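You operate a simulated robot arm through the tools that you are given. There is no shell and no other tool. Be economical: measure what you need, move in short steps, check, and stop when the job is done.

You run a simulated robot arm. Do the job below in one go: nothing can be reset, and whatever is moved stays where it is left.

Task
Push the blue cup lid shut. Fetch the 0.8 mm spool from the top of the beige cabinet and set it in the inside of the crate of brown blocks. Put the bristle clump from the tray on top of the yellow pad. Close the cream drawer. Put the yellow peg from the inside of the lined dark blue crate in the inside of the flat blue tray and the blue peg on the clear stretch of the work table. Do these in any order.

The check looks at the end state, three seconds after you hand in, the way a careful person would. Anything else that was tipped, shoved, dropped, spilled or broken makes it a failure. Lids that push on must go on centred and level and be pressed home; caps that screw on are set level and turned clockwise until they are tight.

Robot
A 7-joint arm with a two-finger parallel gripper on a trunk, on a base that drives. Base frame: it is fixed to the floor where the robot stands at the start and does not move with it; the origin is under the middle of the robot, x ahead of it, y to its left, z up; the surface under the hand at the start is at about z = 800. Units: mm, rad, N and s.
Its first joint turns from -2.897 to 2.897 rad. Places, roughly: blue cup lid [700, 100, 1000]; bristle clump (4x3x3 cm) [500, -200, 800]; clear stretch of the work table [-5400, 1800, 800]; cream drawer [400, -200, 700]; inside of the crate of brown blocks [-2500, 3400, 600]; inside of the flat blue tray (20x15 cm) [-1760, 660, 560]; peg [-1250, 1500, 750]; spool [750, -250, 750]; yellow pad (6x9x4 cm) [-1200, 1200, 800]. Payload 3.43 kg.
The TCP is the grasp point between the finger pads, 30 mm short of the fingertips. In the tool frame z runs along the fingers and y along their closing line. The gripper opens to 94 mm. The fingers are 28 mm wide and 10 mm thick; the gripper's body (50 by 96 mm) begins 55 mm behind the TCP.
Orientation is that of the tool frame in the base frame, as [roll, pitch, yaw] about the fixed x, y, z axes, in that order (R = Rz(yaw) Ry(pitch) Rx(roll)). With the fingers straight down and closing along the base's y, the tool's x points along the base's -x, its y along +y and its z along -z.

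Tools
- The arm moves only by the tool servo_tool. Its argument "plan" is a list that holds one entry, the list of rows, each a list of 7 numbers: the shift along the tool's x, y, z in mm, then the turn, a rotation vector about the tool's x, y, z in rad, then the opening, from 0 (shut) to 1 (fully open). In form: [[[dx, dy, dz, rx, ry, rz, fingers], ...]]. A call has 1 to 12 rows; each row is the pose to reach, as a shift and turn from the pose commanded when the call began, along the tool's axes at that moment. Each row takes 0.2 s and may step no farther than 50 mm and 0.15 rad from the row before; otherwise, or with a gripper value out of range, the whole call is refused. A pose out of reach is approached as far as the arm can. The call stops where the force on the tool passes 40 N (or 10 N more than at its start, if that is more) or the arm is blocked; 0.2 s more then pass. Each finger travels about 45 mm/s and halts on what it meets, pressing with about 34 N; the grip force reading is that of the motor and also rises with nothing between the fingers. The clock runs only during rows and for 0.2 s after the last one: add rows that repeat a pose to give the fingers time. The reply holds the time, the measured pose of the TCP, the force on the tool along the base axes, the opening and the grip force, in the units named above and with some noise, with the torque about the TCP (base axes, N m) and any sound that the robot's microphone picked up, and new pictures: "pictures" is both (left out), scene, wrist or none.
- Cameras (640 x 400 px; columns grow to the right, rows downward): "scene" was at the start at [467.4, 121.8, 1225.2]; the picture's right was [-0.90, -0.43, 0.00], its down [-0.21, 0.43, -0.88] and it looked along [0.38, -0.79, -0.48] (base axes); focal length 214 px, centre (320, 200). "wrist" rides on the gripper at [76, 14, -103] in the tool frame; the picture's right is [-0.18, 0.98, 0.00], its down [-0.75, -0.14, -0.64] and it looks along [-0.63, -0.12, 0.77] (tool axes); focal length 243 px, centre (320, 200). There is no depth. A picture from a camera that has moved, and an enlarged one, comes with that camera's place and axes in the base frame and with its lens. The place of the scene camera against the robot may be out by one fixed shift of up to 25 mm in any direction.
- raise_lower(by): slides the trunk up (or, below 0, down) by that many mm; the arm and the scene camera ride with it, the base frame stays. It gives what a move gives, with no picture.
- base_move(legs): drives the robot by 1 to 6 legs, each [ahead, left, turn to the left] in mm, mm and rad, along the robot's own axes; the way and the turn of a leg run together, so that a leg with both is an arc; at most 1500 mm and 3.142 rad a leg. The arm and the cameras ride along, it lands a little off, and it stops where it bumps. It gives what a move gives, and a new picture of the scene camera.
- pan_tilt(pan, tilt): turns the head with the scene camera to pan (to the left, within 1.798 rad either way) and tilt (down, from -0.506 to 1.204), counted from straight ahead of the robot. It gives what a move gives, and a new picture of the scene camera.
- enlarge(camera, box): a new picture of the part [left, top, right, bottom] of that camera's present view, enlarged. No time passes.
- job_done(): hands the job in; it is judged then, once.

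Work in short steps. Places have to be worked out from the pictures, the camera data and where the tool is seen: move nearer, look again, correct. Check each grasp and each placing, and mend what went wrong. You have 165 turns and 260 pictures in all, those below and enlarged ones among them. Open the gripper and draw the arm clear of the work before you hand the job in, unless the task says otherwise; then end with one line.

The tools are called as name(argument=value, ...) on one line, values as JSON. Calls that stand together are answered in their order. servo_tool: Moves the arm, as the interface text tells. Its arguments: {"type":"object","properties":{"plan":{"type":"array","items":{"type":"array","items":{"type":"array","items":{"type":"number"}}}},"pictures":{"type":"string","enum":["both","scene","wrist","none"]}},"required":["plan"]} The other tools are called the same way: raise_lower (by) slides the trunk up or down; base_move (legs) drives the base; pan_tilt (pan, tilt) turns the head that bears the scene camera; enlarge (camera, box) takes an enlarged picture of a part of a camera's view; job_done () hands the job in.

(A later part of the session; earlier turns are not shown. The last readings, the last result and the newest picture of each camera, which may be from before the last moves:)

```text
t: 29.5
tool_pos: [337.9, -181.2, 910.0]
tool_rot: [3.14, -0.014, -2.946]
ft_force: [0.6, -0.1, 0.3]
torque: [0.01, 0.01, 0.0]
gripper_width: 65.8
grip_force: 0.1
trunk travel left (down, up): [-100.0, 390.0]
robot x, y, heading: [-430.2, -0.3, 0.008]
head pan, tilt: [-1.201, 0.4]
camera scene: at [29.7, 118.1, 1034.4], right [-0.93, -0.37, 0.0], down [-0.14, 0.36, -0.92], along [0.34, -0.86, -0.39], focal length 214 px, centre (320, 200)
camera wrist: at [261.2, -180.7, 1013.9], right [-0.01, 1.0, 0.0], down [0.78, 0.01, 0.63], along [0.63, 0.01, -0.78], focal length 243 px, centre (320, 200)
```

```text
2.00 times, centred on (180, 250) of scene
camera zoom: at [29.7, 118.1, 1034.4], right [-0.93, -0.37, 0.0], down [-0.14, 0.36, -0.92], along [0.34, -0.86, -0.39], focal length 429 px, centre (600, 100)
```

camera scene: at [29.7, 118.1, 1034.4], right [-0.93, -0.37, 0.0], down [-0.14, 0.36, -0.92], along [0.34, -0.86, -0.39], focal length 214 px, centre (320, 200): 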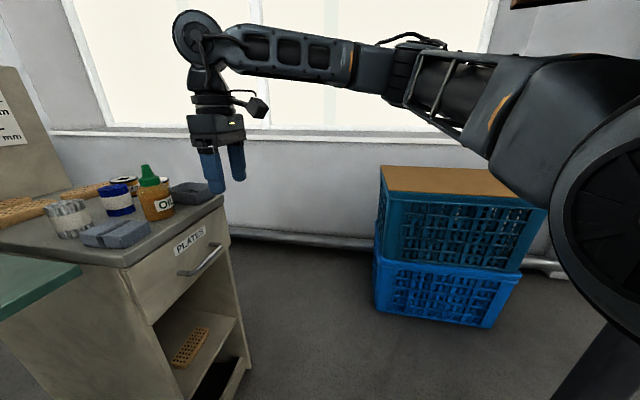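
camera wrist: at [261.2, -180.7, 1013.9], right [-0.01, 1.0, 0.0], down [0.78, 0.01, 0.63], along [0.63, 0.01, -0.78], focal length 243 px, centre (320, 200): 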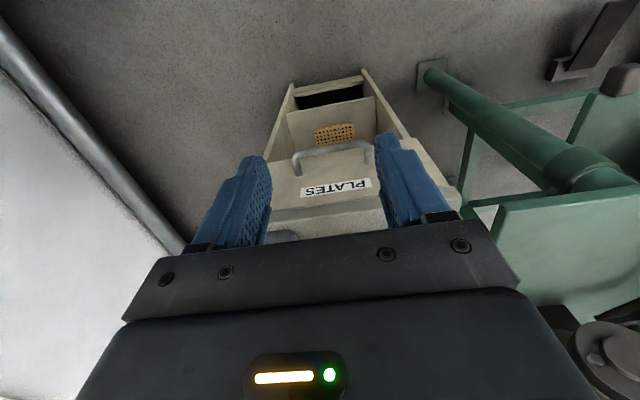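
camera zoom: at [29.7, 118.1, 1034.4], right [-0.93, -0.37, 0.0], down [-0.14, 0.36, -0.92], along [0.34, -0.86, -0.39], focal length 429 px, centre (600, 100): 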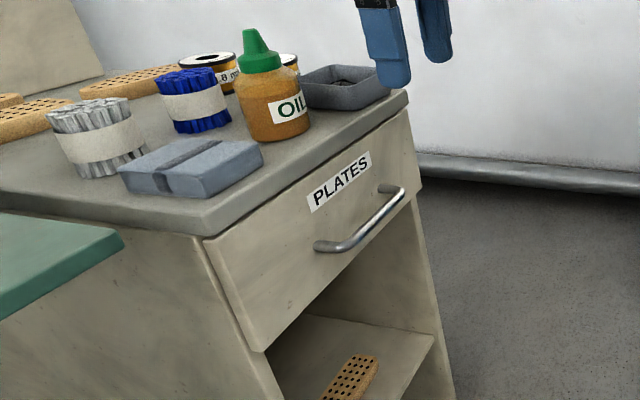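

The drawer is shut flush. Next is the bristle clump in the small grey tray at the cabinet's far corner; I move the wrist camera to look into it.

servo_tool(plan=[[[-21, -23, -15, 0, 0, 0, 1], [-42, -46, -30, 0, 0, 0, 1], [-63, -70, -40, 0, 0, 0, 1], [-85, -93, -40, 0, 0, 0, 1]]])

enlarge(camera="wrist", box=[200, 40, 440, 240])

```text
t: 30.5
tool_pos: [439.3, -255.6, 947.7]
tool_rot: [3.14, -0.012, -2.951]
ft_force: [-0.2, -0.3, 1.6]
torque: [-0.01, -0.05, -0.04]
gripper_width: 93.8
grip_force: 0.1
trunk travel left (down, up): [-100.0, 390.0]
robot x, y, heading: [-432.5, -4.0, 0.005]
head pan, tilt: [-1.201, 0.4]
camera scene: at [29.1, 118.2, 1034.8], right [-0.93, -0.37, 0.0], down [-0.14, 0.36, -0.92], along [0.34, -0.86, -0.39], focal length 214 px, centre (320, 200)
camera wrist: at [361.7, -255.4, 1051.4], right [-0.01, 1.0, 0.0], down [0.77, 0.0, 0.63], along [0.63, 0.0, -0.77], focal length 243 px, centre (320, 200)
```

scene: 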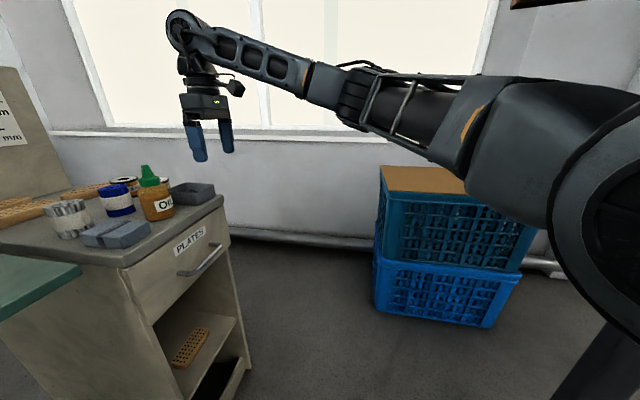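
wrist: 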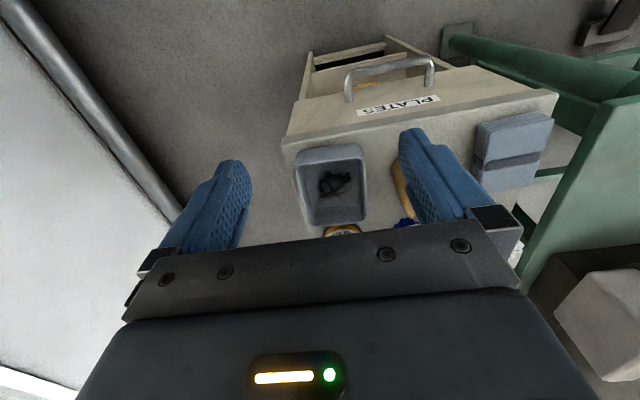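

```text
2.00 times, centred on (320, 140) of wrist
camera zoom: at [361.7, -255.4, 1051.4], right [-0.01, 1.0, 0.0], down [0.77, 0.0, 0.63], along [0.63, 0.0, -0.77], focal length 485 px, centre (320, 320)
```

zoom: 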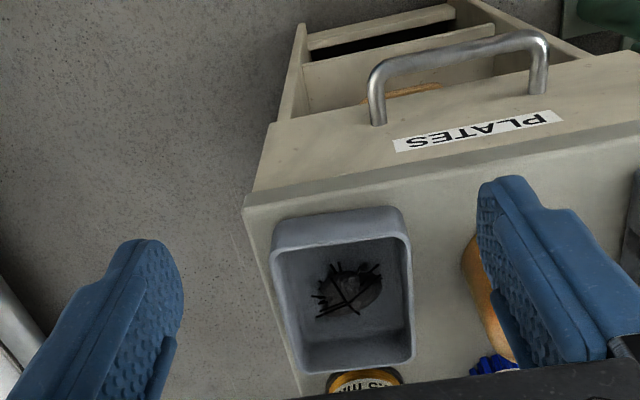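

The clump lies in the tray near (528, -239). That is at the reach limit, so I drive ahead 150 mm. Then I turn the hand 90° so the fingers close along the tray's long side.

base_move(legs=[[170, 0, 0]])

servo_tool(plan=[[[7, 3, 0, 0, 0, -0.14, 1], [14, 6, 0, 0, 0, -0.28, 1], [21, 9, 0, 0, 0, -0.42, 0.9], [28, 12, 0, 0, 0, -0.56, 0.8], [35, 15, 0, 0, 0, -0.7, 0.8], [42, 18, 0, 0, 0, -0.84, 0.8], [49, 21, 0, 0, 0, -0.98, 0.8], [56, 24, 0, 0, 0, -1.12, 0.8], [63, 27, 0, 0, 0, -1.26, 0.8], [70, 30, 0, 0, 0, -1.4, 0.8], [76, 32, 0, 0, 0, -1.54, 0.8], [76, 32, 0, 0, 0, -1.57, 0.8]]], pictures="wrist")

enlarge(camera="wrist", box=[200, 40, 440, 240])

```text
t: 32.0
tool_pos: [608.2, -256.1, 946.6]
tool_rot: [3.139, -0.014, -2.951]
ft_force: [0.8, 0.6, 0.4]
torque: [0.01, 0.0, 0.02]
gripper_width: 93.8
grip_force: 0.1
trunk travel left (down, up): [-100.0, 390.0]
robot x, y, heading: [-267.3, -0.0, 0.005]
head pan, tilt: [-1.201, 0.4]
camera scene: at [199.5, 118.6, 1034.5], right [-0.93, -0.36, 0.0], down [-0.14, 0.36, -0.92], along [0.34, -0.86, -0.39], focal length 214 px, centre (320, 200)
```

scene: 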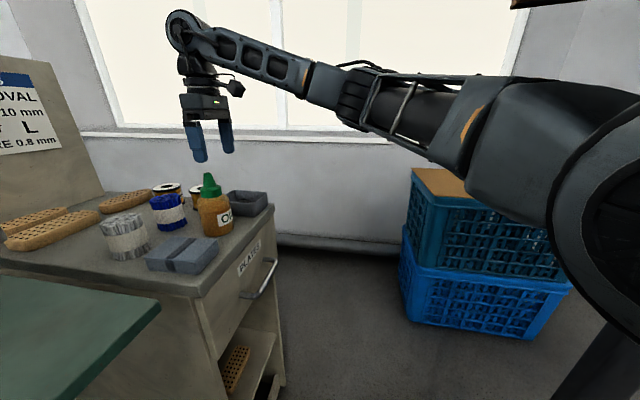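

```text
t: 34.6
tool_pos: [289.7, 52.3, 946.9]
tool_rot: [3.127, 0.0, -1.387]
ft_force: [-0.2, 1.0, -0.6]
torque: [0.03, -0.01, 0.0]
gripper_width: 75.3
grip_force: 0.1
out of reach, approached as far as the arm can: row 1, 2, 3, 4, 5, 6, 7, 8, 9, 10, 11, 12
trunk travel left (down, up): [-100.0, 390.0]
robot x, y, heading: [-259.9, -3.0, 0.004]
head pan, tilt: [-1.201, 0.4]
camera wrist: at [290.5, -23.1, 1049.0], right [-1.0, 0.0, 0.01], down [0.01, 0.77, 0.64], along [-0.01, 0.64, -0.77], focal length 243 px, centre (320, 200)
```

wrist: 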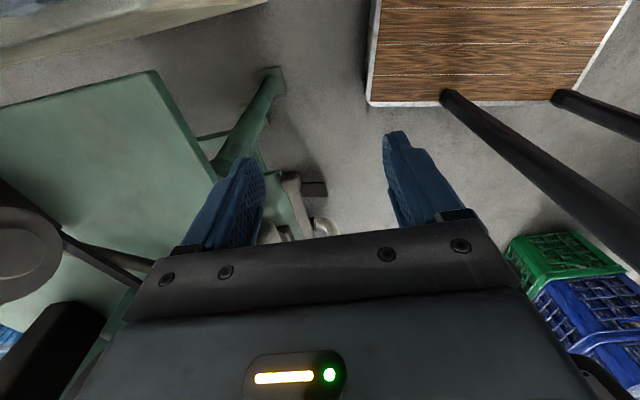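

```text
2.00 times, centred on (320, 140) of wrist
camera zoom: at [290.5, -23.1, 1049.0], right [-1.0, 0.0, 0.01], down [0.01, 0.77, 0.64], along [-0.01, 0.64, -0.77], focal length 485 px, centre (320, 320)
```

zoom: 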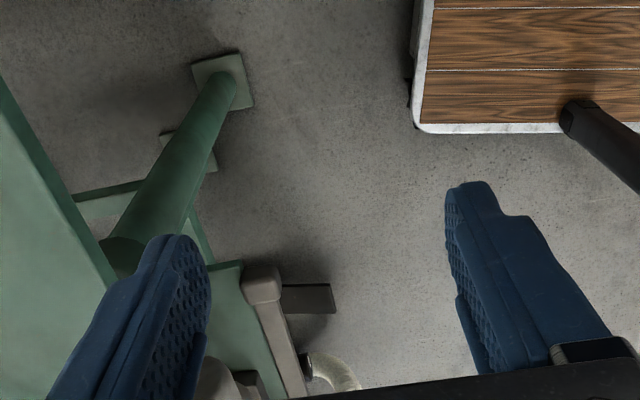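

The arm went elsewhere, reporting out of reach. I check the scene before going on.

pan_tilt(pan=-0.9, tilt=0.6)

```text
t: 35.4
tool_pos: [290.3, 53.7, 945.9]
tool_rot: [3.129, 0.001, -1.389]
ft_force: [-0.6, -0.5, -0.4]
torque: [0.03, -0.02, 0.0]
gripper_width: 75.2
grip_force: 0.1
trunk travel left (down, up): [-100.0, 390.0]
robot x, y, heading: [-261.6, -2.6, 0.006]
head pan, tilt: [-0.901, 0.6]
camera scene: at [220.7, 135.7, 1016.4], right [-0.78, -0.62, 0.0], down [-0.35, 0.44, -0.83], along [0.51, -0.65, -0.56], focal length 214 px, centre (320, 200)
```

scene: 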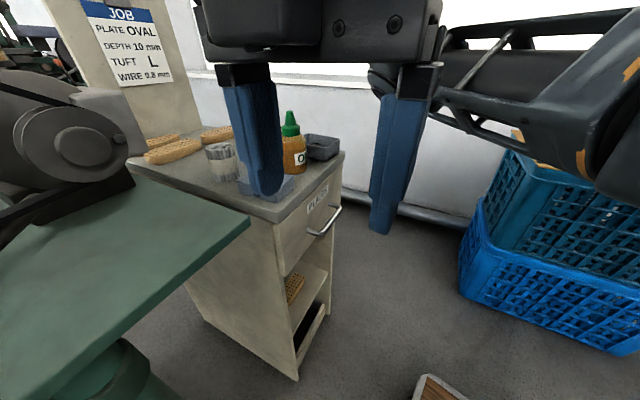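

Nothing was disturbed; that wrist turn meets a joint limit. I turn the hand back the other way and see where it ends.

servo_tool(plan=[[[0, 0, 0, 0, 0, 0.14, 0.8], [0, 0, 0, 0, 0, 0.28, 0.8], [0, 0, 0, 0, 0, 0.42, 0.8], [0, 0, 0, 0, 0, 0.56, 0.8], [0, 0, 0, 0, 0, 0.7, 0.8], [0, 0, 0, 0, 0, 0.84, 0.8], [0, 0, 0, 0, 0, 0.98, 0.8], [0, 0, 0, 0, 0, 1.12, 0.8], [0, 0, 0, 0, 0, 1.26, 0.8], [0, 0, 0, 0, 0, 1.4, 0.8], [0, 0, 0, 0, 0, 1.54, 0.8], [0, 0, 0, 0, 0, 1.57, 0.8]]], pictures="scene")

```text
t: 38.0
tool_pos: [300.6, 53.7, 931.2]
tool_rot: [3.142, -0.014, -2.952]
ft_force: [0.4, 0.6, 0.0]
torque: [0.02, 0.0, 0.01]
gripper_width: 75.3
grip_force: 0.0
trunk travel left (down, up): [-100.0, 390.0]
robot x, y, heading: [-260.6, -0.2, 0.002]
head pan, tilt: [-0.901, 0.6]
camera scene: at [220.8, 135.8, 1016.3], right [-0.78, -0.62, 0.0], down [-0.35, 0.44, -0.83], along [0.51, -0.64, -0.56], focal length 214 px, centre (320, 200)
```

scene: 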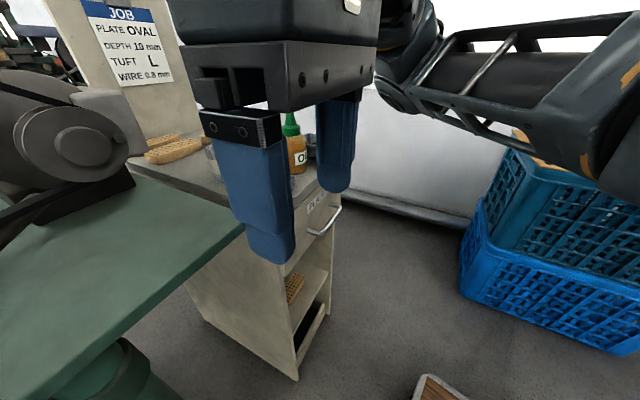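

servo_tool(plan=[[[-15, -40, -20, 0, 0, 0.0, 0.8], [-30, -80, -20, 0, 0, 0.0, 0.8], [-45, -120, -20, 0, 0, 0.0, 0.8], [-60, -160, -20, 0, 0, 0, 0.8], [-75, -200, -20, 0, 0, 0.1, 0.8], [-90, -240, -20, 0, 0, 0.2, 0.8], [-105, -280, -20, 0, 0, 0.3, 0.8], [-120, -318, -20, 0, 0, 0.4, 0.8], [-120, -318, -20, 0, 0, 0.4, 0.8]]], pictures="wrist")

```text
t: 40.0
tool_pos: [478.2, -236.5, 950.1]
tool_rot: [-3.138, -0.014, 2.931]
ft_force: [0.3, 0.0, 0.8]
torque: [0.0, 0.01, 0.02]
gripper_width: 75.5
grip_force: 0.0
trunk travel left (down, up): [-100.0, 390.0]
robot x, y, heading: [-262.9, -0.2, 0.005]
head pan, tilt: [-0.901, 0.6]
camera wrist: at [407.5, -205.1, 1051.7], right [0.39, 0.92, -0.01], down [0.72, -0.29, 0.63], along [0.58, -0.25, -0.77], focal length 243 px, centre (320, 200)
```

wrist: 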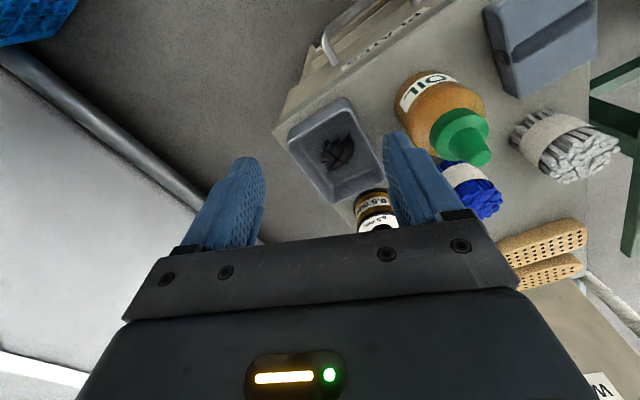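

Now it works: the clump triangulates to (532, -238, 815). I turn further this way and centre above it, staying high.

servo_tool(plan=[[[-10, 2, 0, 0, 0, 0.14, 0.8], [-20, 4, 0, 0, 0, 0.28, 0.8], [-30, 6, 0, 0, 0, 0.42, 0.8], [-40, 8, 0, 0, 0, 0.56, 0.7], [-53, 9, 0, 0, 0, 0.7, 0.6], [-53, 9, 0, 0, 0, 0.84, 0.6], [-53, 9, 0, 0, 0, 0.98, 0.6], [-53, 9, 0, 0, 0, 1.12, 0.6], [-53, 9, 0, 0, 0, 1.176, 0.6], [-53, 9, 30, 0, 0, 1.176, 0.6]]])

enlarge(camera="wrist", box=[220, 80, 420, 240])

```text
t: 42.2
tool_pos: [531.5, -236.8, 918.2]
tool_rot: [-3.128, -0.003, 1.753]
ft_force: [-0.3, 0.2, 0.0]
torque: [-0.03, 0.03, 0.02]
gripper_width: 56.5
grip_force: 0.1
trunk travel left (down, up): [-100.0, 390.0]
robot x, y, heading: [-261.5, -0.4, 0.006]
head pan, tilt: [-0.901, 0.6]
camera scene: at [220.7, 135.8, 1016.4], right [-0.78, -0.62, 0.0], down [-0.35, 0.44, -0.83], along [0.51, -0.64, -0.56], focal length 214 px, centre (320, 200)
camera wrist: at [532.6, -158.6, 1021.4], right [1.0, 0.0, -0.01], down [0.01, -0.77, 0.64], along [-0.01, -0.64, -0.77], focal length 243 px, centre (320, 200)
```

scene: 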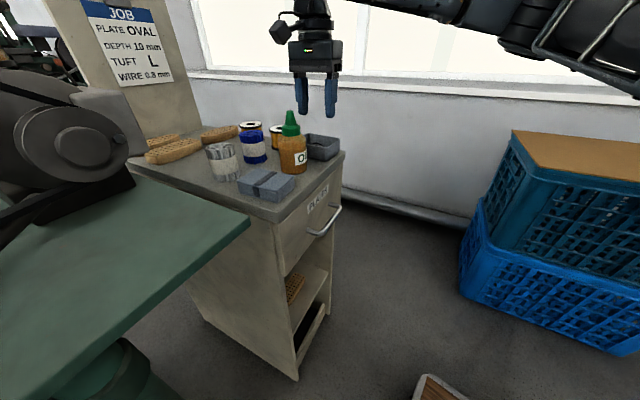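
wrist: 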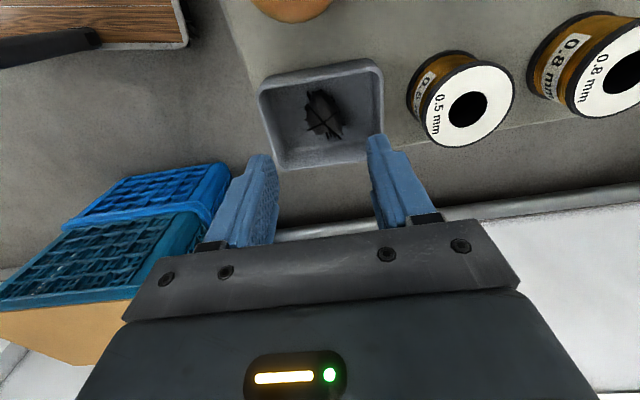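

```text
2.50 times, centred on (320, 160) of wrist
camera zoom: at [532.6, -158.6, 1021.4], right [1.0, 0.0, -0.01], down [0.01, -0.77, 0.64], along [-0.01, -0.64, -0.77], focal length 606 px, centre (320, 300)
```

zoom: 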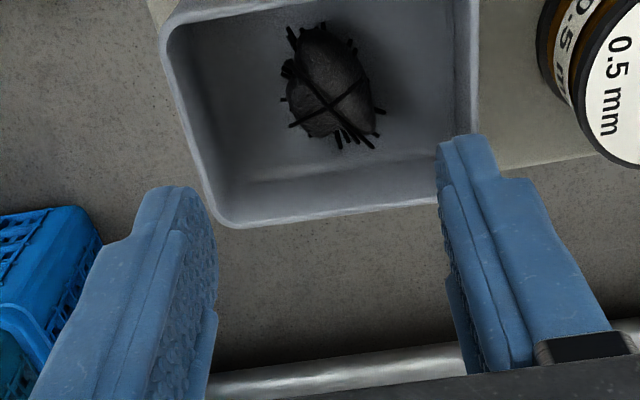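

The clump is centred between the fingers (31 mm across the closing line). I descend into the tray.

servo_tool(plan=[[[0, 2, 25, 0, 0, 0, 0.6], [0, 2, 45, 0, 0, 0, 0.6], [0, 2, 60, 0, 0, 0, 0.6], [0, 2, 70, 0, 0, 0, 0.6], [0, 2, 78, 0, 0, 0, 0.6]]])

enlarge(camera="wrist", box=[220, 80, 420, 240])

```text
t: 43.4
tool_pos: [532.8, -237.7, 840.0]
tool_rot: [-3.128, -0.002, 1.756]
ft_force: [-0.7, 0.5, 0.2]
torque: [0.02, -0.01, -0.03]
gripper_width: 56.4
grip_force: 0.0
trunk travel left (down, up): [-100.0, 390.0]
robot x, y, heading: [-261.9, -1.0, 0.005]
head pan, tilt: [-0.901, 0.6]
camera scene: at [220.8, 135.7, 1016.4], right [-0.78, -0.62, 0.0], down [-0.35, 0.44, -0.83], along [0.51, -0.64, -0.56], focal length 214 px, centre (320, 200)
camera wrist: at [533.5, -159.3, 942.7], right [1.0, 0.0, -0.01], down [0.01, -0.77, 0.64], along [-0.01, -0.64, -0.77], focal length 243 px, centre (320, 200)
```

scene: 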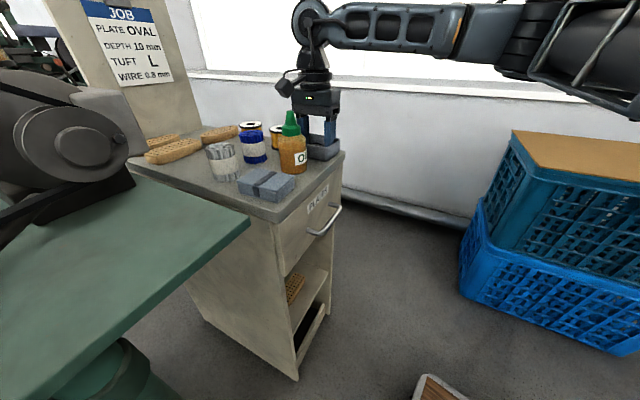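
wrist: 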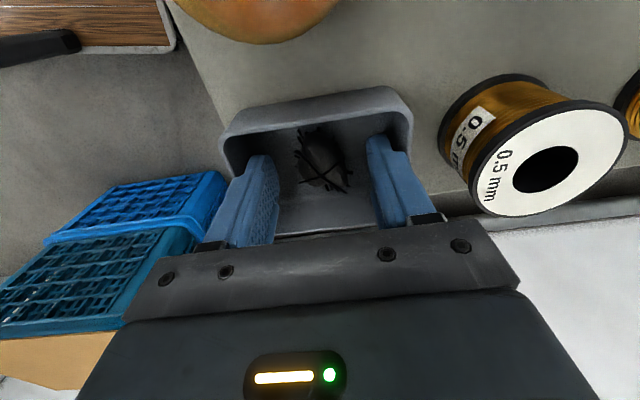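

```text
2.50 times, centred on (320, 160) of wrist
camera zoom: at [533.5, -159.3, 942.7], right [1.0, 0.0, -0.01], down [0.01, -0.77, 0.64], along [-0.01, -0.64, -0.77], focal length 606 px, centre (320, 300)
```

zoom: 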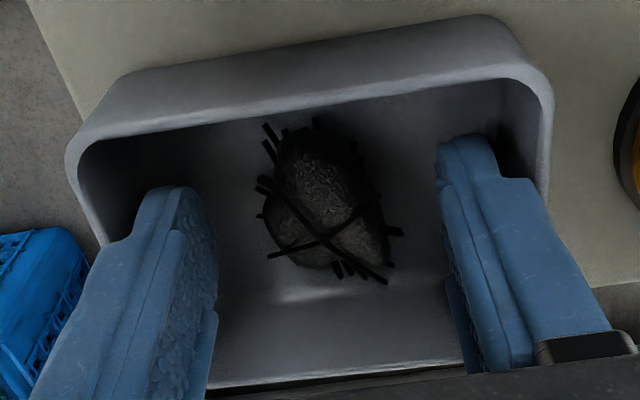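

Aligned inside the tray. I close on the clump.

servo_tool(plan=[[[0, 0, 2, 0, 0, 0, 0.45], [0, 0, 2, 0, 0, 0, 0.3], [0, 0, 2, 0, 0, 0, 0.15], [0, 0, 2, 0, 0, 0, 0.0], [0, 0, 2, 0, 0, 0, 0.0], [0, 0, 2, 0, 0, 0, 0.0]]], pictures="wrist")

```text
t: 44.8
tool_pos: [533.8, -237.3, 838.6]
tool_rot: [-3.127, -0.003, 1.755]
ft_force: [0.6, -0.1, -0.4]
torque: [-0.04, 0.03, 0.02]
gripper_width: 26.3
grip_force: 33.6
trunk travel left (down, up): [-100.0, 390.0]
robot x, y, heading: [-259.3, 1.0, -0.001]
head pan, tilt: [-0.901, 0.6]
camera wrist: at [533.6, -159.2, 941.4], right [1.0, 0.0, -0.01], down [0.01, -0.77, 0.64], along [-0.01, -0.64, -0.77], focal length 243 px, centre (320, 200)
```

wrist: 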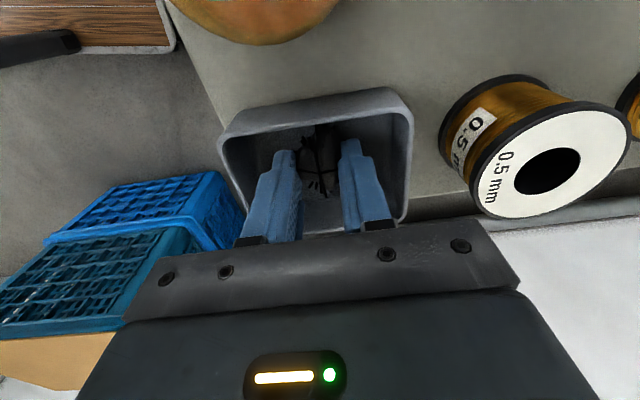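

The grip holds at 26 mm. I lift straight up.

servo_tool(plan=[[[0, 0, -20, 0, 0, 0, 0], [0, 0, -50, 0, 0, 0, 0], [0, 0, -90, 0, 0, 0, 0], [0, 0, -130, 0, 0, 0, 0]]])

```text
t: 45.8
tool_pos: [537.2, -239.7, 969.4]
tool_rot: [-3.129, -0.003, 1.756]
ft_force: [-0.2, -0.3, -0.3]
torque: [-0.02, 0.03, 0.0]
gripper_width: 26.3
grip_force: 34.0
trunk travel left (down, up): [-100.0, 390.0]
robot x, y, heading: [-260.0, -0.0, -0.0]
head pan, tilt: [-0.901, 0.6]
camera scene: at [220.9, 135.6, 1016.2], right [-0.78, -0.62, 0.0], down [-0.35, 0.44, -0.82], along [0.51, -0.64, -0.57], focal length 214 px, centre (320, 200)
camera wrist: at [537.4, -161.4, 1071.3], right [1.0, 0.0, -0.01], down [0.01, -0.77, 0.64], along [-0.01, -0.64, -0.77], focal length 243 px, centre (320, 200)
```

scene: 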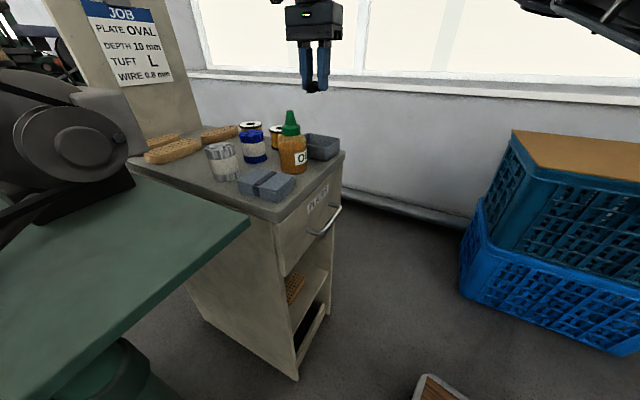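
wrist: 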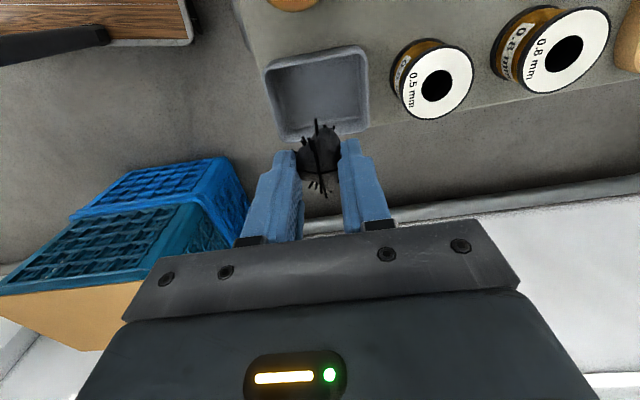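

The clump is held and nothing was disturbed. I back away from the cabinet and look toward the left/back.

base_move(legs=[[-450, 0, 0]])

pan_tilt(pan=1.79, tilt=0.35)

pan_tilt(pan=0.8, tilt=0.4)

```text
t: 48.5
tool_pos: [87.9, -235.9, 968.6]
tool_rot: [-3.127, -0.001, 1.765]
ft_force: [-0.9, -0.7, -0.3]
torque: [0.04, -0.01, -0.01]
gripper_width: 26.4
grip_force: 34.1
trunk travel left (down, up): [-100.0, 390.0]
robot x, y, heading: [-713.2, -1.0, 0.013]
head pan, tilt: [-0.901, 0.6]
camera scene: at [-230.5, 136.5, 1016.4], right [-0.78, -0.63, 0.0], down [-0.36, 0.44, -0.83], along [0.52, -0.64, -0.56], focal length 214 px, centre (320, 200)
```

scene: 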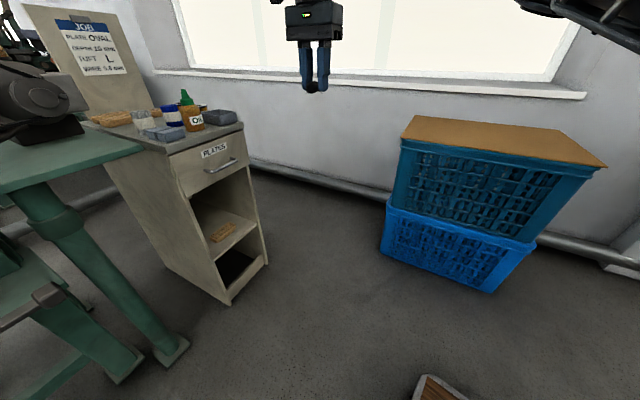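

```text
t: 50.9
tool_pos: [89.3, -235.5, 969.9]
tool_rot: [-3.128, -0.001, 1.766]
ft_force: [-0.7, 0.6, -0.8]
torque: [-0.01, 0.01, -0.01]
gripper_width: 26.3
grip_force: 33.6
trunk travel left (down, up): [-100.0, 390.0]
robot x, y, heading: [-711.2, -3.3, 0.009]
head pan, tilt: [1.791, 0.351]
camera scene: at [-307.7, 295.7, 1039.1], right [0.97, 0.23, 0.0], down [0.08, -0.33, -0.94], along [-0.22, 0.91, -0.34], focal length 214 px, centre (320, 200)
```

scene: 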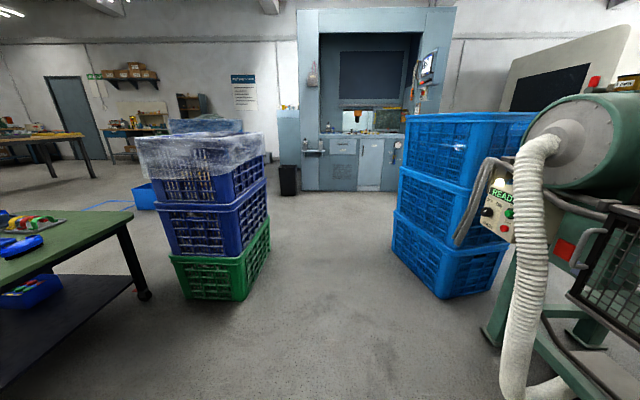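

```text
t: 52.2
tool_pos: [88.7, -236.6, 968.8]
tool_rot: [-3.127, -0.001, 1.764]
ft_force: [-0.3, 0.2, 0.4]
torque: [0.01, -0.03, 0.0]
gripper_width: 26.2
grip_force: 34.1
trunk travel left (down, up): [-100.0, 390.0]
robot x, y, heading: [-712.5, -4.2, 0.012]
head pan, tilt: [0.799, 0.4]
camera scene: at [-222.6, 272.4, 1034.6], right [0.73, -0.69, 0.0], down [-0.27, -0.28, -0.92], along [0.63, 0.67, -0.39], focal length 214 px, centre (320, 200)
```

scene: 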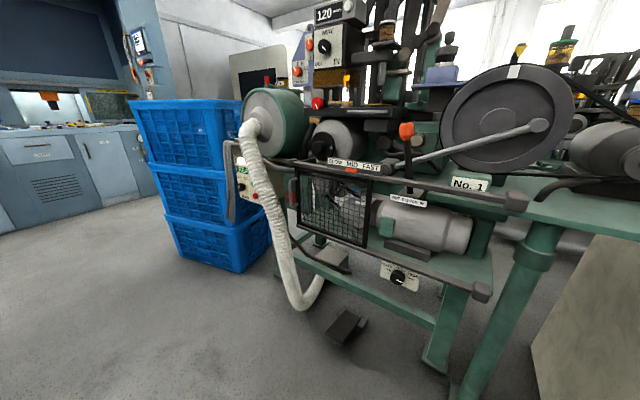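

base_move(legs=[[0, 0, 1.3]])

pan_tilt(pan=1.0, tilt=0.4)

```text
t: 55.8
tool_pos: [-268.5, 701.6, 967.9]
tool_rot: [-3.128, -0.002, 3.058]
ft_force: [-1.0, -0.1, -0.6]
torque: [0.0, 0.02, 0.0]
gripper_width: 26.3
grip_force: 33.8
trunk travel left (down, up): [-100.0, 390.0]
robot x, y, heading: [-712.4, -2.8, 1.306]
head pan, tilt: [0.799, 0.4]
camera scene: at [-849.5, 528.2, 1034.6], right [0.86, 0.51, 0.0], down [0.2, -0.34, -0.92], along [-0.47, 0.79, -0.39], focal length 214 px, centre (320, 200)
```

scene: 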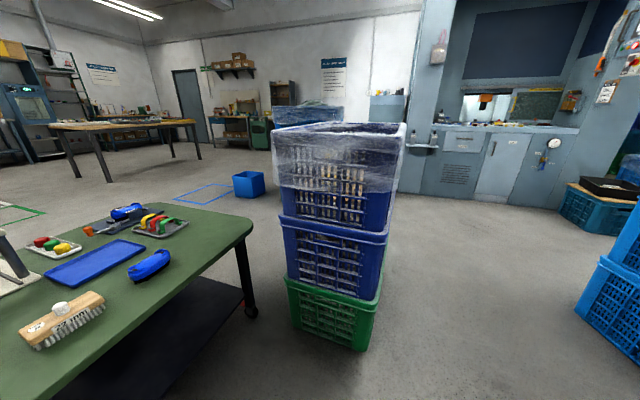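

```text
t: 56.5
tool_pos: [-269.3, 702.8, 967.7]
tool_rot: [-3.128, -0.004, 3.057]
ft_force: [0.0, 0.5, 0.1]
torque: [0.0, -0.02, -0.04]
gripper_width: 26.4
grip_force: 34.2
trunk travel left (down, up): [-100.0, 390.0]
robot x, y, heading: [-711.7, -1.8, 1.303]
head pan, tilt: [1.0, 0.4]
camera scene: at [-864.4, 517.3, 1034.6], right [0.74, 0.67, 0.0], down [0.26, -0.29, -0.92], along [-0.62, 0.68, -0.39], focal length 214 px, centre (320, 200)
```

scene: 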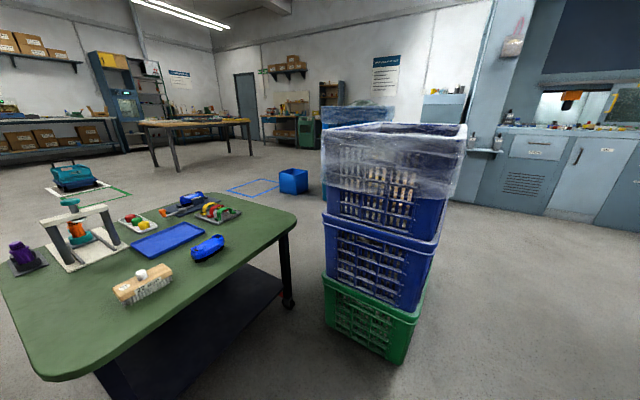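

enlarge(camera="scene", box=[0, 180, 260, 320])

enlarge(camera="scene", box=[300, 90, 500, 230])

```text
2.46 times, centred on (130, 250) of scene
camera zoom: at [-864.4, 517.3, 1034.6], right [0.74, 0.67, 0.0], down [0.26, -0.29, -0.92], along [-0.62, 0.68, -0.39], focal length 528 px, centre (788, 77)
```

zoom: 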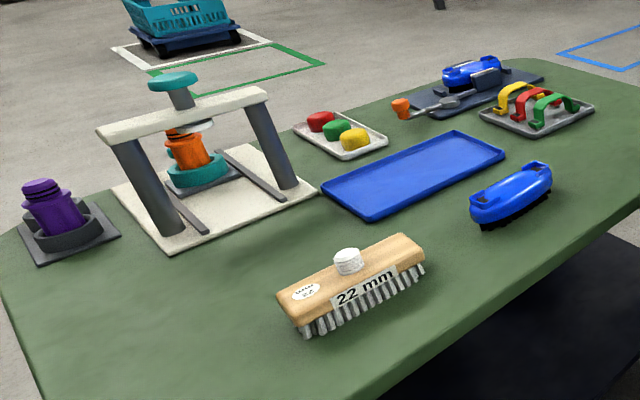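

```text
2.86 times, centred on (400, 160) of scene
camera zoom: at [-864.4, 517.3, 1034.6], right [0.74, 0.67, 0.0], down [0.26, -0.29, -0.92], along [-0.62, 0.68, -0.39], focal length 613 px, centre (91, 314)
```

zoom: 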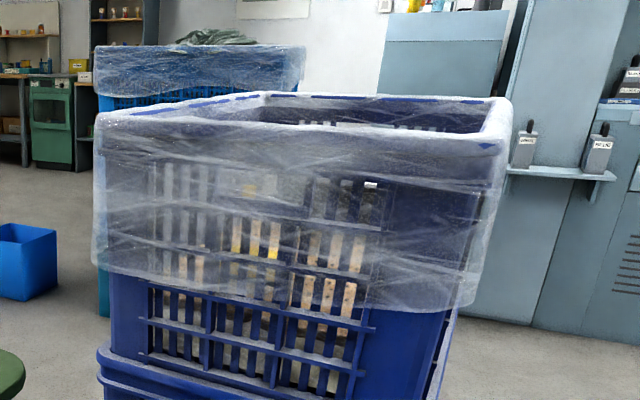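

The pegs, and perhaps the pad, are in the lined crate at about (-1200, 1320); the flat blue tray is on the green table. I retract the hand and raise the trunk before driving nearer.

servo_tool(plan=[[[9, -49, 0, 0, 0, 0, 0], [18, -98, 0, 0, 0, 0, 0], [27, -147, 0, 0, 0, 0, 0], [36, -190, 0, 0, 0, 0, 0]]], pictures="none")

raise_lower(by=300)

```text
t: 57.5
tool_pos: [-318.6, 516.6, 972.2]
tool_rot: [-3.128, -0.003, 3.058]
ft_force: [0.2, 0.0, -1.0]
torque: [-0.03, -0.01, -0.02]
gripper_width: 26.3
grip_force: 33.7
trunk travel left (down, up): [-100.0, 390.0]
robot x, y, heading: [-708.7, -4.1, 1.305]
head pan, tilt: [1.0, 0.4]
```

```text
t: 60.5
tool_pos: [-318.8, 515.9, 1272.7]
tool_rot: [-3.129, -0.002, 3.057]
ft_force: [-0.5, -0.5, -1.2]
torque: [0.0, -0.03, 0.0]
gripper_width: 26.2
grip_force: 34.0
trunk travel left (down, up): [-400.0, 90.0]
robot x, y, heading: [-710.5, -3.4, 1.303]
head pan, tilt: [1.0, 0.4]
```

base_move(legs=[[0, 0, 0.267], [560, 290, 0]])

pan_tilt(pan=0.3, tilt=0.8)

```text
t: 64.9
tool_pos: [-767.9, 1148.9, 1271.0]
tool_rot: [-3.128, -0.001, -2.944]
ft_force: [-0.7, 1.4, 0.4]
torque: [0.01, 0.01, 0.02]
gripper_width: 26.1
grip_force: 34.5
trunk travel left (down, up): [-400.0, 90.0]
robot x, y, heading: [-997.7, 541.4, 1.588]
head pan, tilt: [1.0, 0.4]
camera scene: at [-1294.9, 996.0, 1334.6], right [0.53, 0.85, 0.0], down [0.33, -0.2, -0.92], along [-0.78, 0.48, -0.39], focal length 214 px, centre (320, 200)
```

scene: 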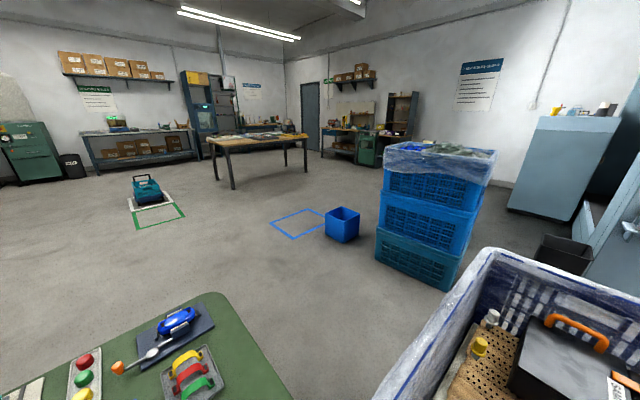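

```text
t: 65.9
tool_pos: [-767.8, 1149.4, 1272.4]
tool_rot: [-3.129, -0.002, -2.943]
ft_force: [0.0, -0.1, 1.1]
torque: [-0.01, -0.01, -0.01]
gripper_width: 26.2
grip_force: 34.2
trunk travel left (down, up): [-400.0, 90.0]
robot x, y, heading: [-998.8, 536.9, 1.588]
head pan, tilt: [0.3, 0.799]
camera scene: at [-1241.3, 1024.0, 1299.5], right [0.95, 0.31, 0.0], down [0.22, -0.68, -0.7], along [-0.22, 0.66, -0.72], focal length 214 px, centre (320, 200)
```

scene: 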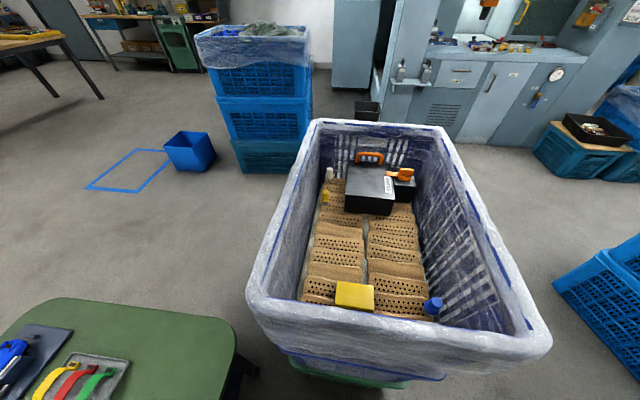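

enlarge(camera="scene", box=[260, 120, 520, 370])

```text
1.60 times, centred on (390, 245) of scene
camera zoom: at [-1241.3, 1024.0, 1299.5], right [0.95, 0.31, 0.0], down [0.22, -0.68, -0.7], along [-0.22, 0.66, -0.72], focal length 343 px, centre (208, 128)
```

zoom: 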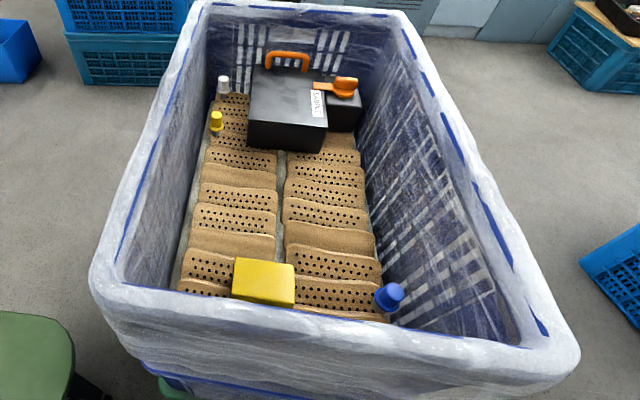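

The crate holds a yellow block (the pad), a yellow peg at far left, a blue peg at near right and a black box. I bring the hand above the crate for a wrist view of the pad.

servo_tool(plan=[[[40, 12, 15, 0, 0, 0, 0], [80, 25, 31, 0, 0, 0, 0], [120, 37, 47, 0, 0, 0, 0], [160, 49, 63, 0, 0, 0, 0], [200, 62, 79, 0, 0, 0, 0], [240, 74, 95, 0, 0, 0, 0], [280, 86, 111, 0, 0, 0, 0], [320, 98, 127, 0, 0, 0, 0], [360, 111, 143, 0, 0, 0, 0], [400, 123, 158, 0, 0, 0, 0], [440, 135, 174, 0, 0, 0, 0], [480, 147, 190, 0, 0, 0, 0]]])

```text
t: 68.5
tool_pos: [-1266.2, 1196.8, 1079.6]
tool_rot: [-3.129, -0.001, -2.944]
ft_force: [1.0, 0.5, -0.2]
torque: [-0.02, 0.03, 0.0]
gripper_width: 26.2
grip_force: 34.1
trunk travel left (down, up): [-400.0, 90.0]
robot x, y, heading: [-1000.2, 538.8, 1.589]
head pan, tilt: [0.3, 0.799]
camera scene: at [-1240.4, 1024.0, 1299.6], right [0.95, 0.31, 0.0], down [0.22, -0.68, -0.7], along [-0.22, 0.66, -0.72], focal length 214 px, centre (320, 200)
camera wrist: at [-1344.8, 1198.8, 1182.7], right [-0.01, 1.0, -0.01], down [0.77, 0.02, 0.64], along [0.64, 0.0, -0.77], focal length 243 px, centre (320, 200)
```

scene: 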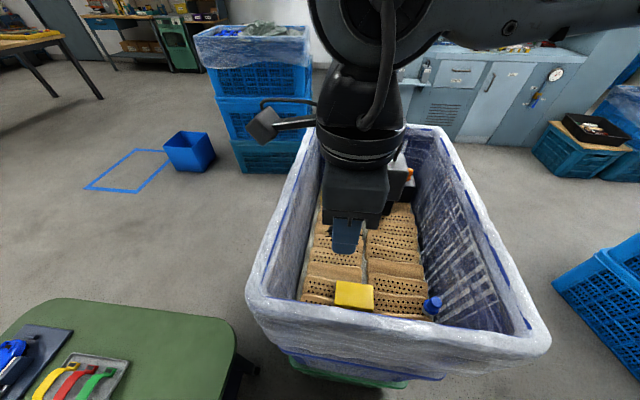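
wrist: 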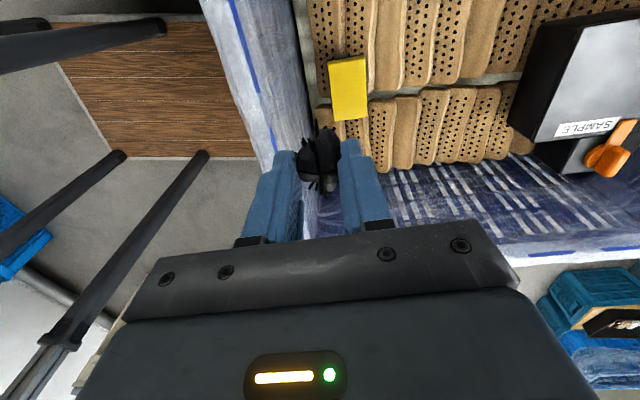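

servo_tool(plan=[[[-13, 17, 40, 0, 0, 0, 0], [-26, 35, 80, 0, 0, 0, 0], [-26, 35, 80, 0, 0, 0, 0]]])

enlarge(camera="wrist", box=[220, 0, 460, 180])

```text
t: 69.3
tool_pos: [-1250.0, 1235.4, 999.1]
tool_rot: [-3.128, -0.001, -2.942]
ft_force: [0.0, -0.1, 0.1]
torque: [0.01, -0.02, -0.02]
gripper_width: 26.1
grip_force: 34.3
trunk travel left (down, up): [-400.0, 90.0]
robot x, y, heading: [-1000.7, 542.1, 1.589]
head pan, tilt: [0.3, 0.799]
camera scene: at [-1241.4, 1024.0, 1299.5], right [0.95, 0.31, 0.0], down [0.22, -0.68, -0.7], along [-0.22, 0.66, -0.72], focal length 214 px, centre (320, 200)
camera wrist: at [-1328.9, 1237.8, 1102.1], right [-0.01, 1.0, -0.01], down [0.77, 0.02, 0.64], along [0.64, 0.0, -0.77], focal length 243 px, centre (320, 200)
```

scene: 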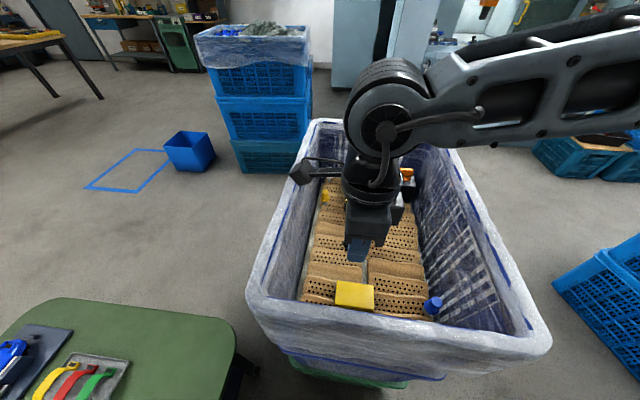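
wrist: 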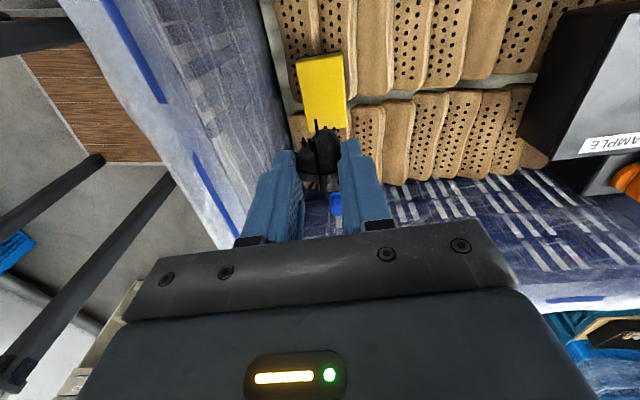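

```text
2.22 times, centred on (340, 90) of wrist
camera zoom: at [-1328.9, 1237.8, 1102.1], right [-0.01, 1.0, -0.01], down [0.77, 0.02, 0.64], along [0.64, 0.0, -0.77], focal length 539 px, centre (276, 444)
```

zoom: 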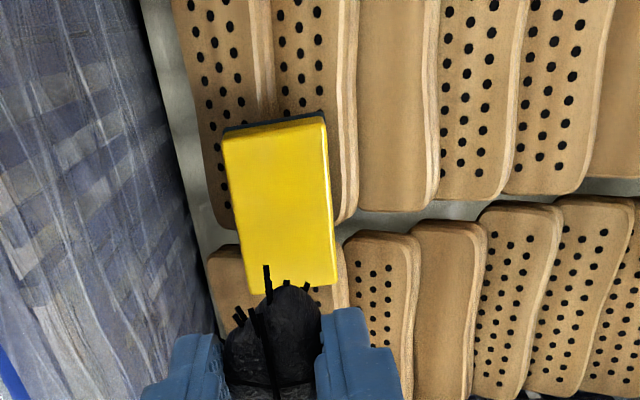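

The pad top triangulates to (-1243, 1238, 802). I lower the clump over it to just above.

servo_tool(plan=[[[-7, 1, 40, 0, 0, 0, 0], [-7, 1, 80, 0, 0, 0, 0], [-7, 1, 115, 0, 0, 0, 0], [-7, 1, 135, 0, 0, 0, 0], [-7, 1, 150, 0, 0, 0, 0]]])

enlarge(camera="wrist", box=[220, 60, 420, 220])

enlarge(camera="scene", box=[280, 200, 460, 330])

```text
t: 70.5
tool_pos: [-1242.0, 1232.1, 851.1]
tool_rot: [-3.128, -0.002, -2.944]
ft_force: [0.6, -0.1, -0.6]
torque: [0.02, 0.0, 0.0]
gripper_width: 26.3
grip_force: 33.8
trunk travel left (down, up): [-400.0, 90.0]
robot x, y, heading: [-996.5, 537.4, 1.593]
head pan, tilt: [0.3, 0.799]
camera scene: at [-1241.3, 1024.0, 1299.5], right [0.95, 0.31, 0.0], down [0.22, -0.68, -0.7], along [-0.22, 0.66, -0.72], focal length 214 px, centre (320, 200)
camera wrist: at [-1320.2, 1235.0, 954.1], right [-0.01, 1.0, -0.01], down [0.77, 0.02, 0.64], along [0.64, 0.0, -0.77], focal length 243 px, centre (320, 200)
```

scene: 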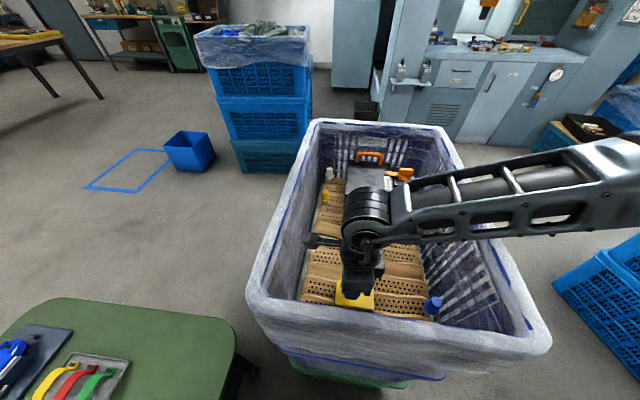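
wrist: 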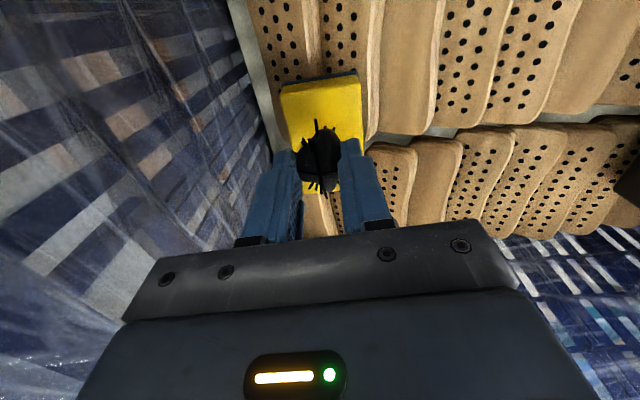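

```text
2.50 times, centred on (320, 140) of wrist
camera zoom: at [-1320.2, 1235.0, 954.1], right [-0.01, 1.0, -0.01], down [0.77, 0.02, 0.64], along [0.64, 0.0, -0.77], focal length 606 px, centre (320, 350)
```

zoom: 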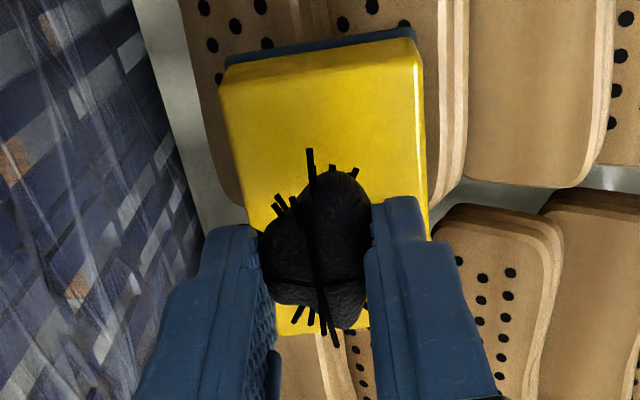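

```text
3.08 times, centred on (370, 265) of scene
camera zoom: at [-1241.3, 1024.0, 1299.5], right [0.95, 0.31, 0.0], down [0.22, -0.68, -0.7], along [-0.22, 0.66, -0.72], focal length 660 px, centre (166, 0)
```

zoom: 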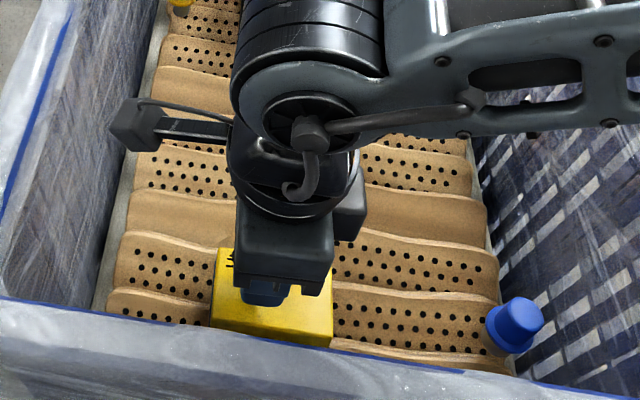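

servo_tool(plan=[[[4, 5, 6, 0, 0, 0, 0], [4, 5, 11, 0, 0, 0, 0], [4, 5, 15, 0, 0, 0, 0], [4, 5, 15, 0, 0, 0, 0]]], pictures="wrist")

enlarge(camera="wrist", box=[220, 60, 420, 220])

```text
t: 71.5
tool_pos: [-1246.8, 1238.2, 835.8]
tool_rot: [-3.127, -0.002, -2.943]
ft_force: [-0.4, 0.2, -0.4]
torque: [0.02, 0.0, -0.02]
gripper_width: 26.4
grip_force: 33.8
trunk travel left (down, up): [-400.0, 90.0]
robot x, y, heading: [-999.9, 536.6, 1.586]
head pan, tilt: [0.3, 0.799]
camera wrist: at [-1324.6, 1239.7, 939.1], right [-0.01, 1.0, -0.01], down [0.77, 0.02, 0.64], along [0.64, 0.0, -0.77], focal length 243 px, centre (320, 200)
```

wrist: 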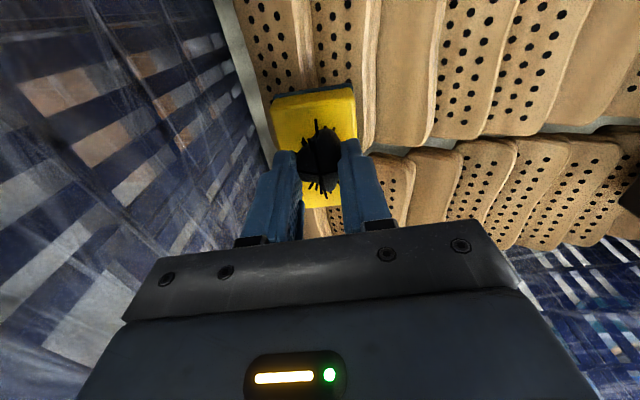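

```text
2.50 times, centred on (320, 140) of wrist
camera zoom: at [-1324.6, 1239.7, 939.1], right [-0.01, 1.0, -0.01], down [0.77, 0.02, 0.64], along [0.64, 0.0, -0.77], focal length 606 px, centre (320, 350)
```

zoom: 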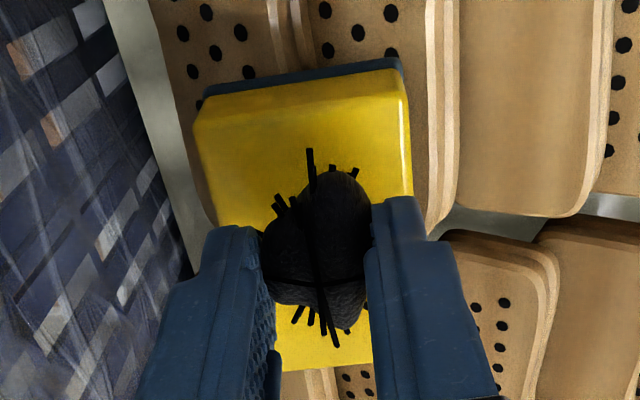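

servo_tool(plan=[[[0, 0, 2, 0, 0, 0, 0], [0, 0, 4, 0, 0, 0, 0], [0, 0, 4, 0, 0, 0, 0]]], pictures="none")

servo_tool(plan=[[[0, 0, 2, 0, 0, 0, 0], [0, 0, 3, 0, 0, 0, 0]]], pictures="none")

```text
t: 72.3
tool_pos: [-1247.7, 1237.6, 831.8]
tool_rot: [-3.128, 0.0, -2.942]
ft_force: [-0.6, -0.4, -0.7]
torque: [0.0, -0.02, 0.02]
gripper_width: 26.6
grip_force: 33.7
trunk travel left (down, up): [-400.0, 90.0]
robot x, y, heading: [-998.6, 537.5, 1.589]
head pan, tilt: [0.3, 0.799]
```

```text
t: 72.9
tool_pos: [-1246.8, 1238.2, 829.9]
tool_rot: [-3.127, -0.002, -2.942]
ft_force: [-0.3, -0.9, 0.1]
torque: [0.02, 0.05, -0.03]
gripper_width: 26.1
grip_force: 33.8
trunk travel left (down, up): [-400.0, 90.0]
robot x, y, heading: [-1000.2, 542.7, 1.589]
head pan, tilt: [0.3, 0.799]
```

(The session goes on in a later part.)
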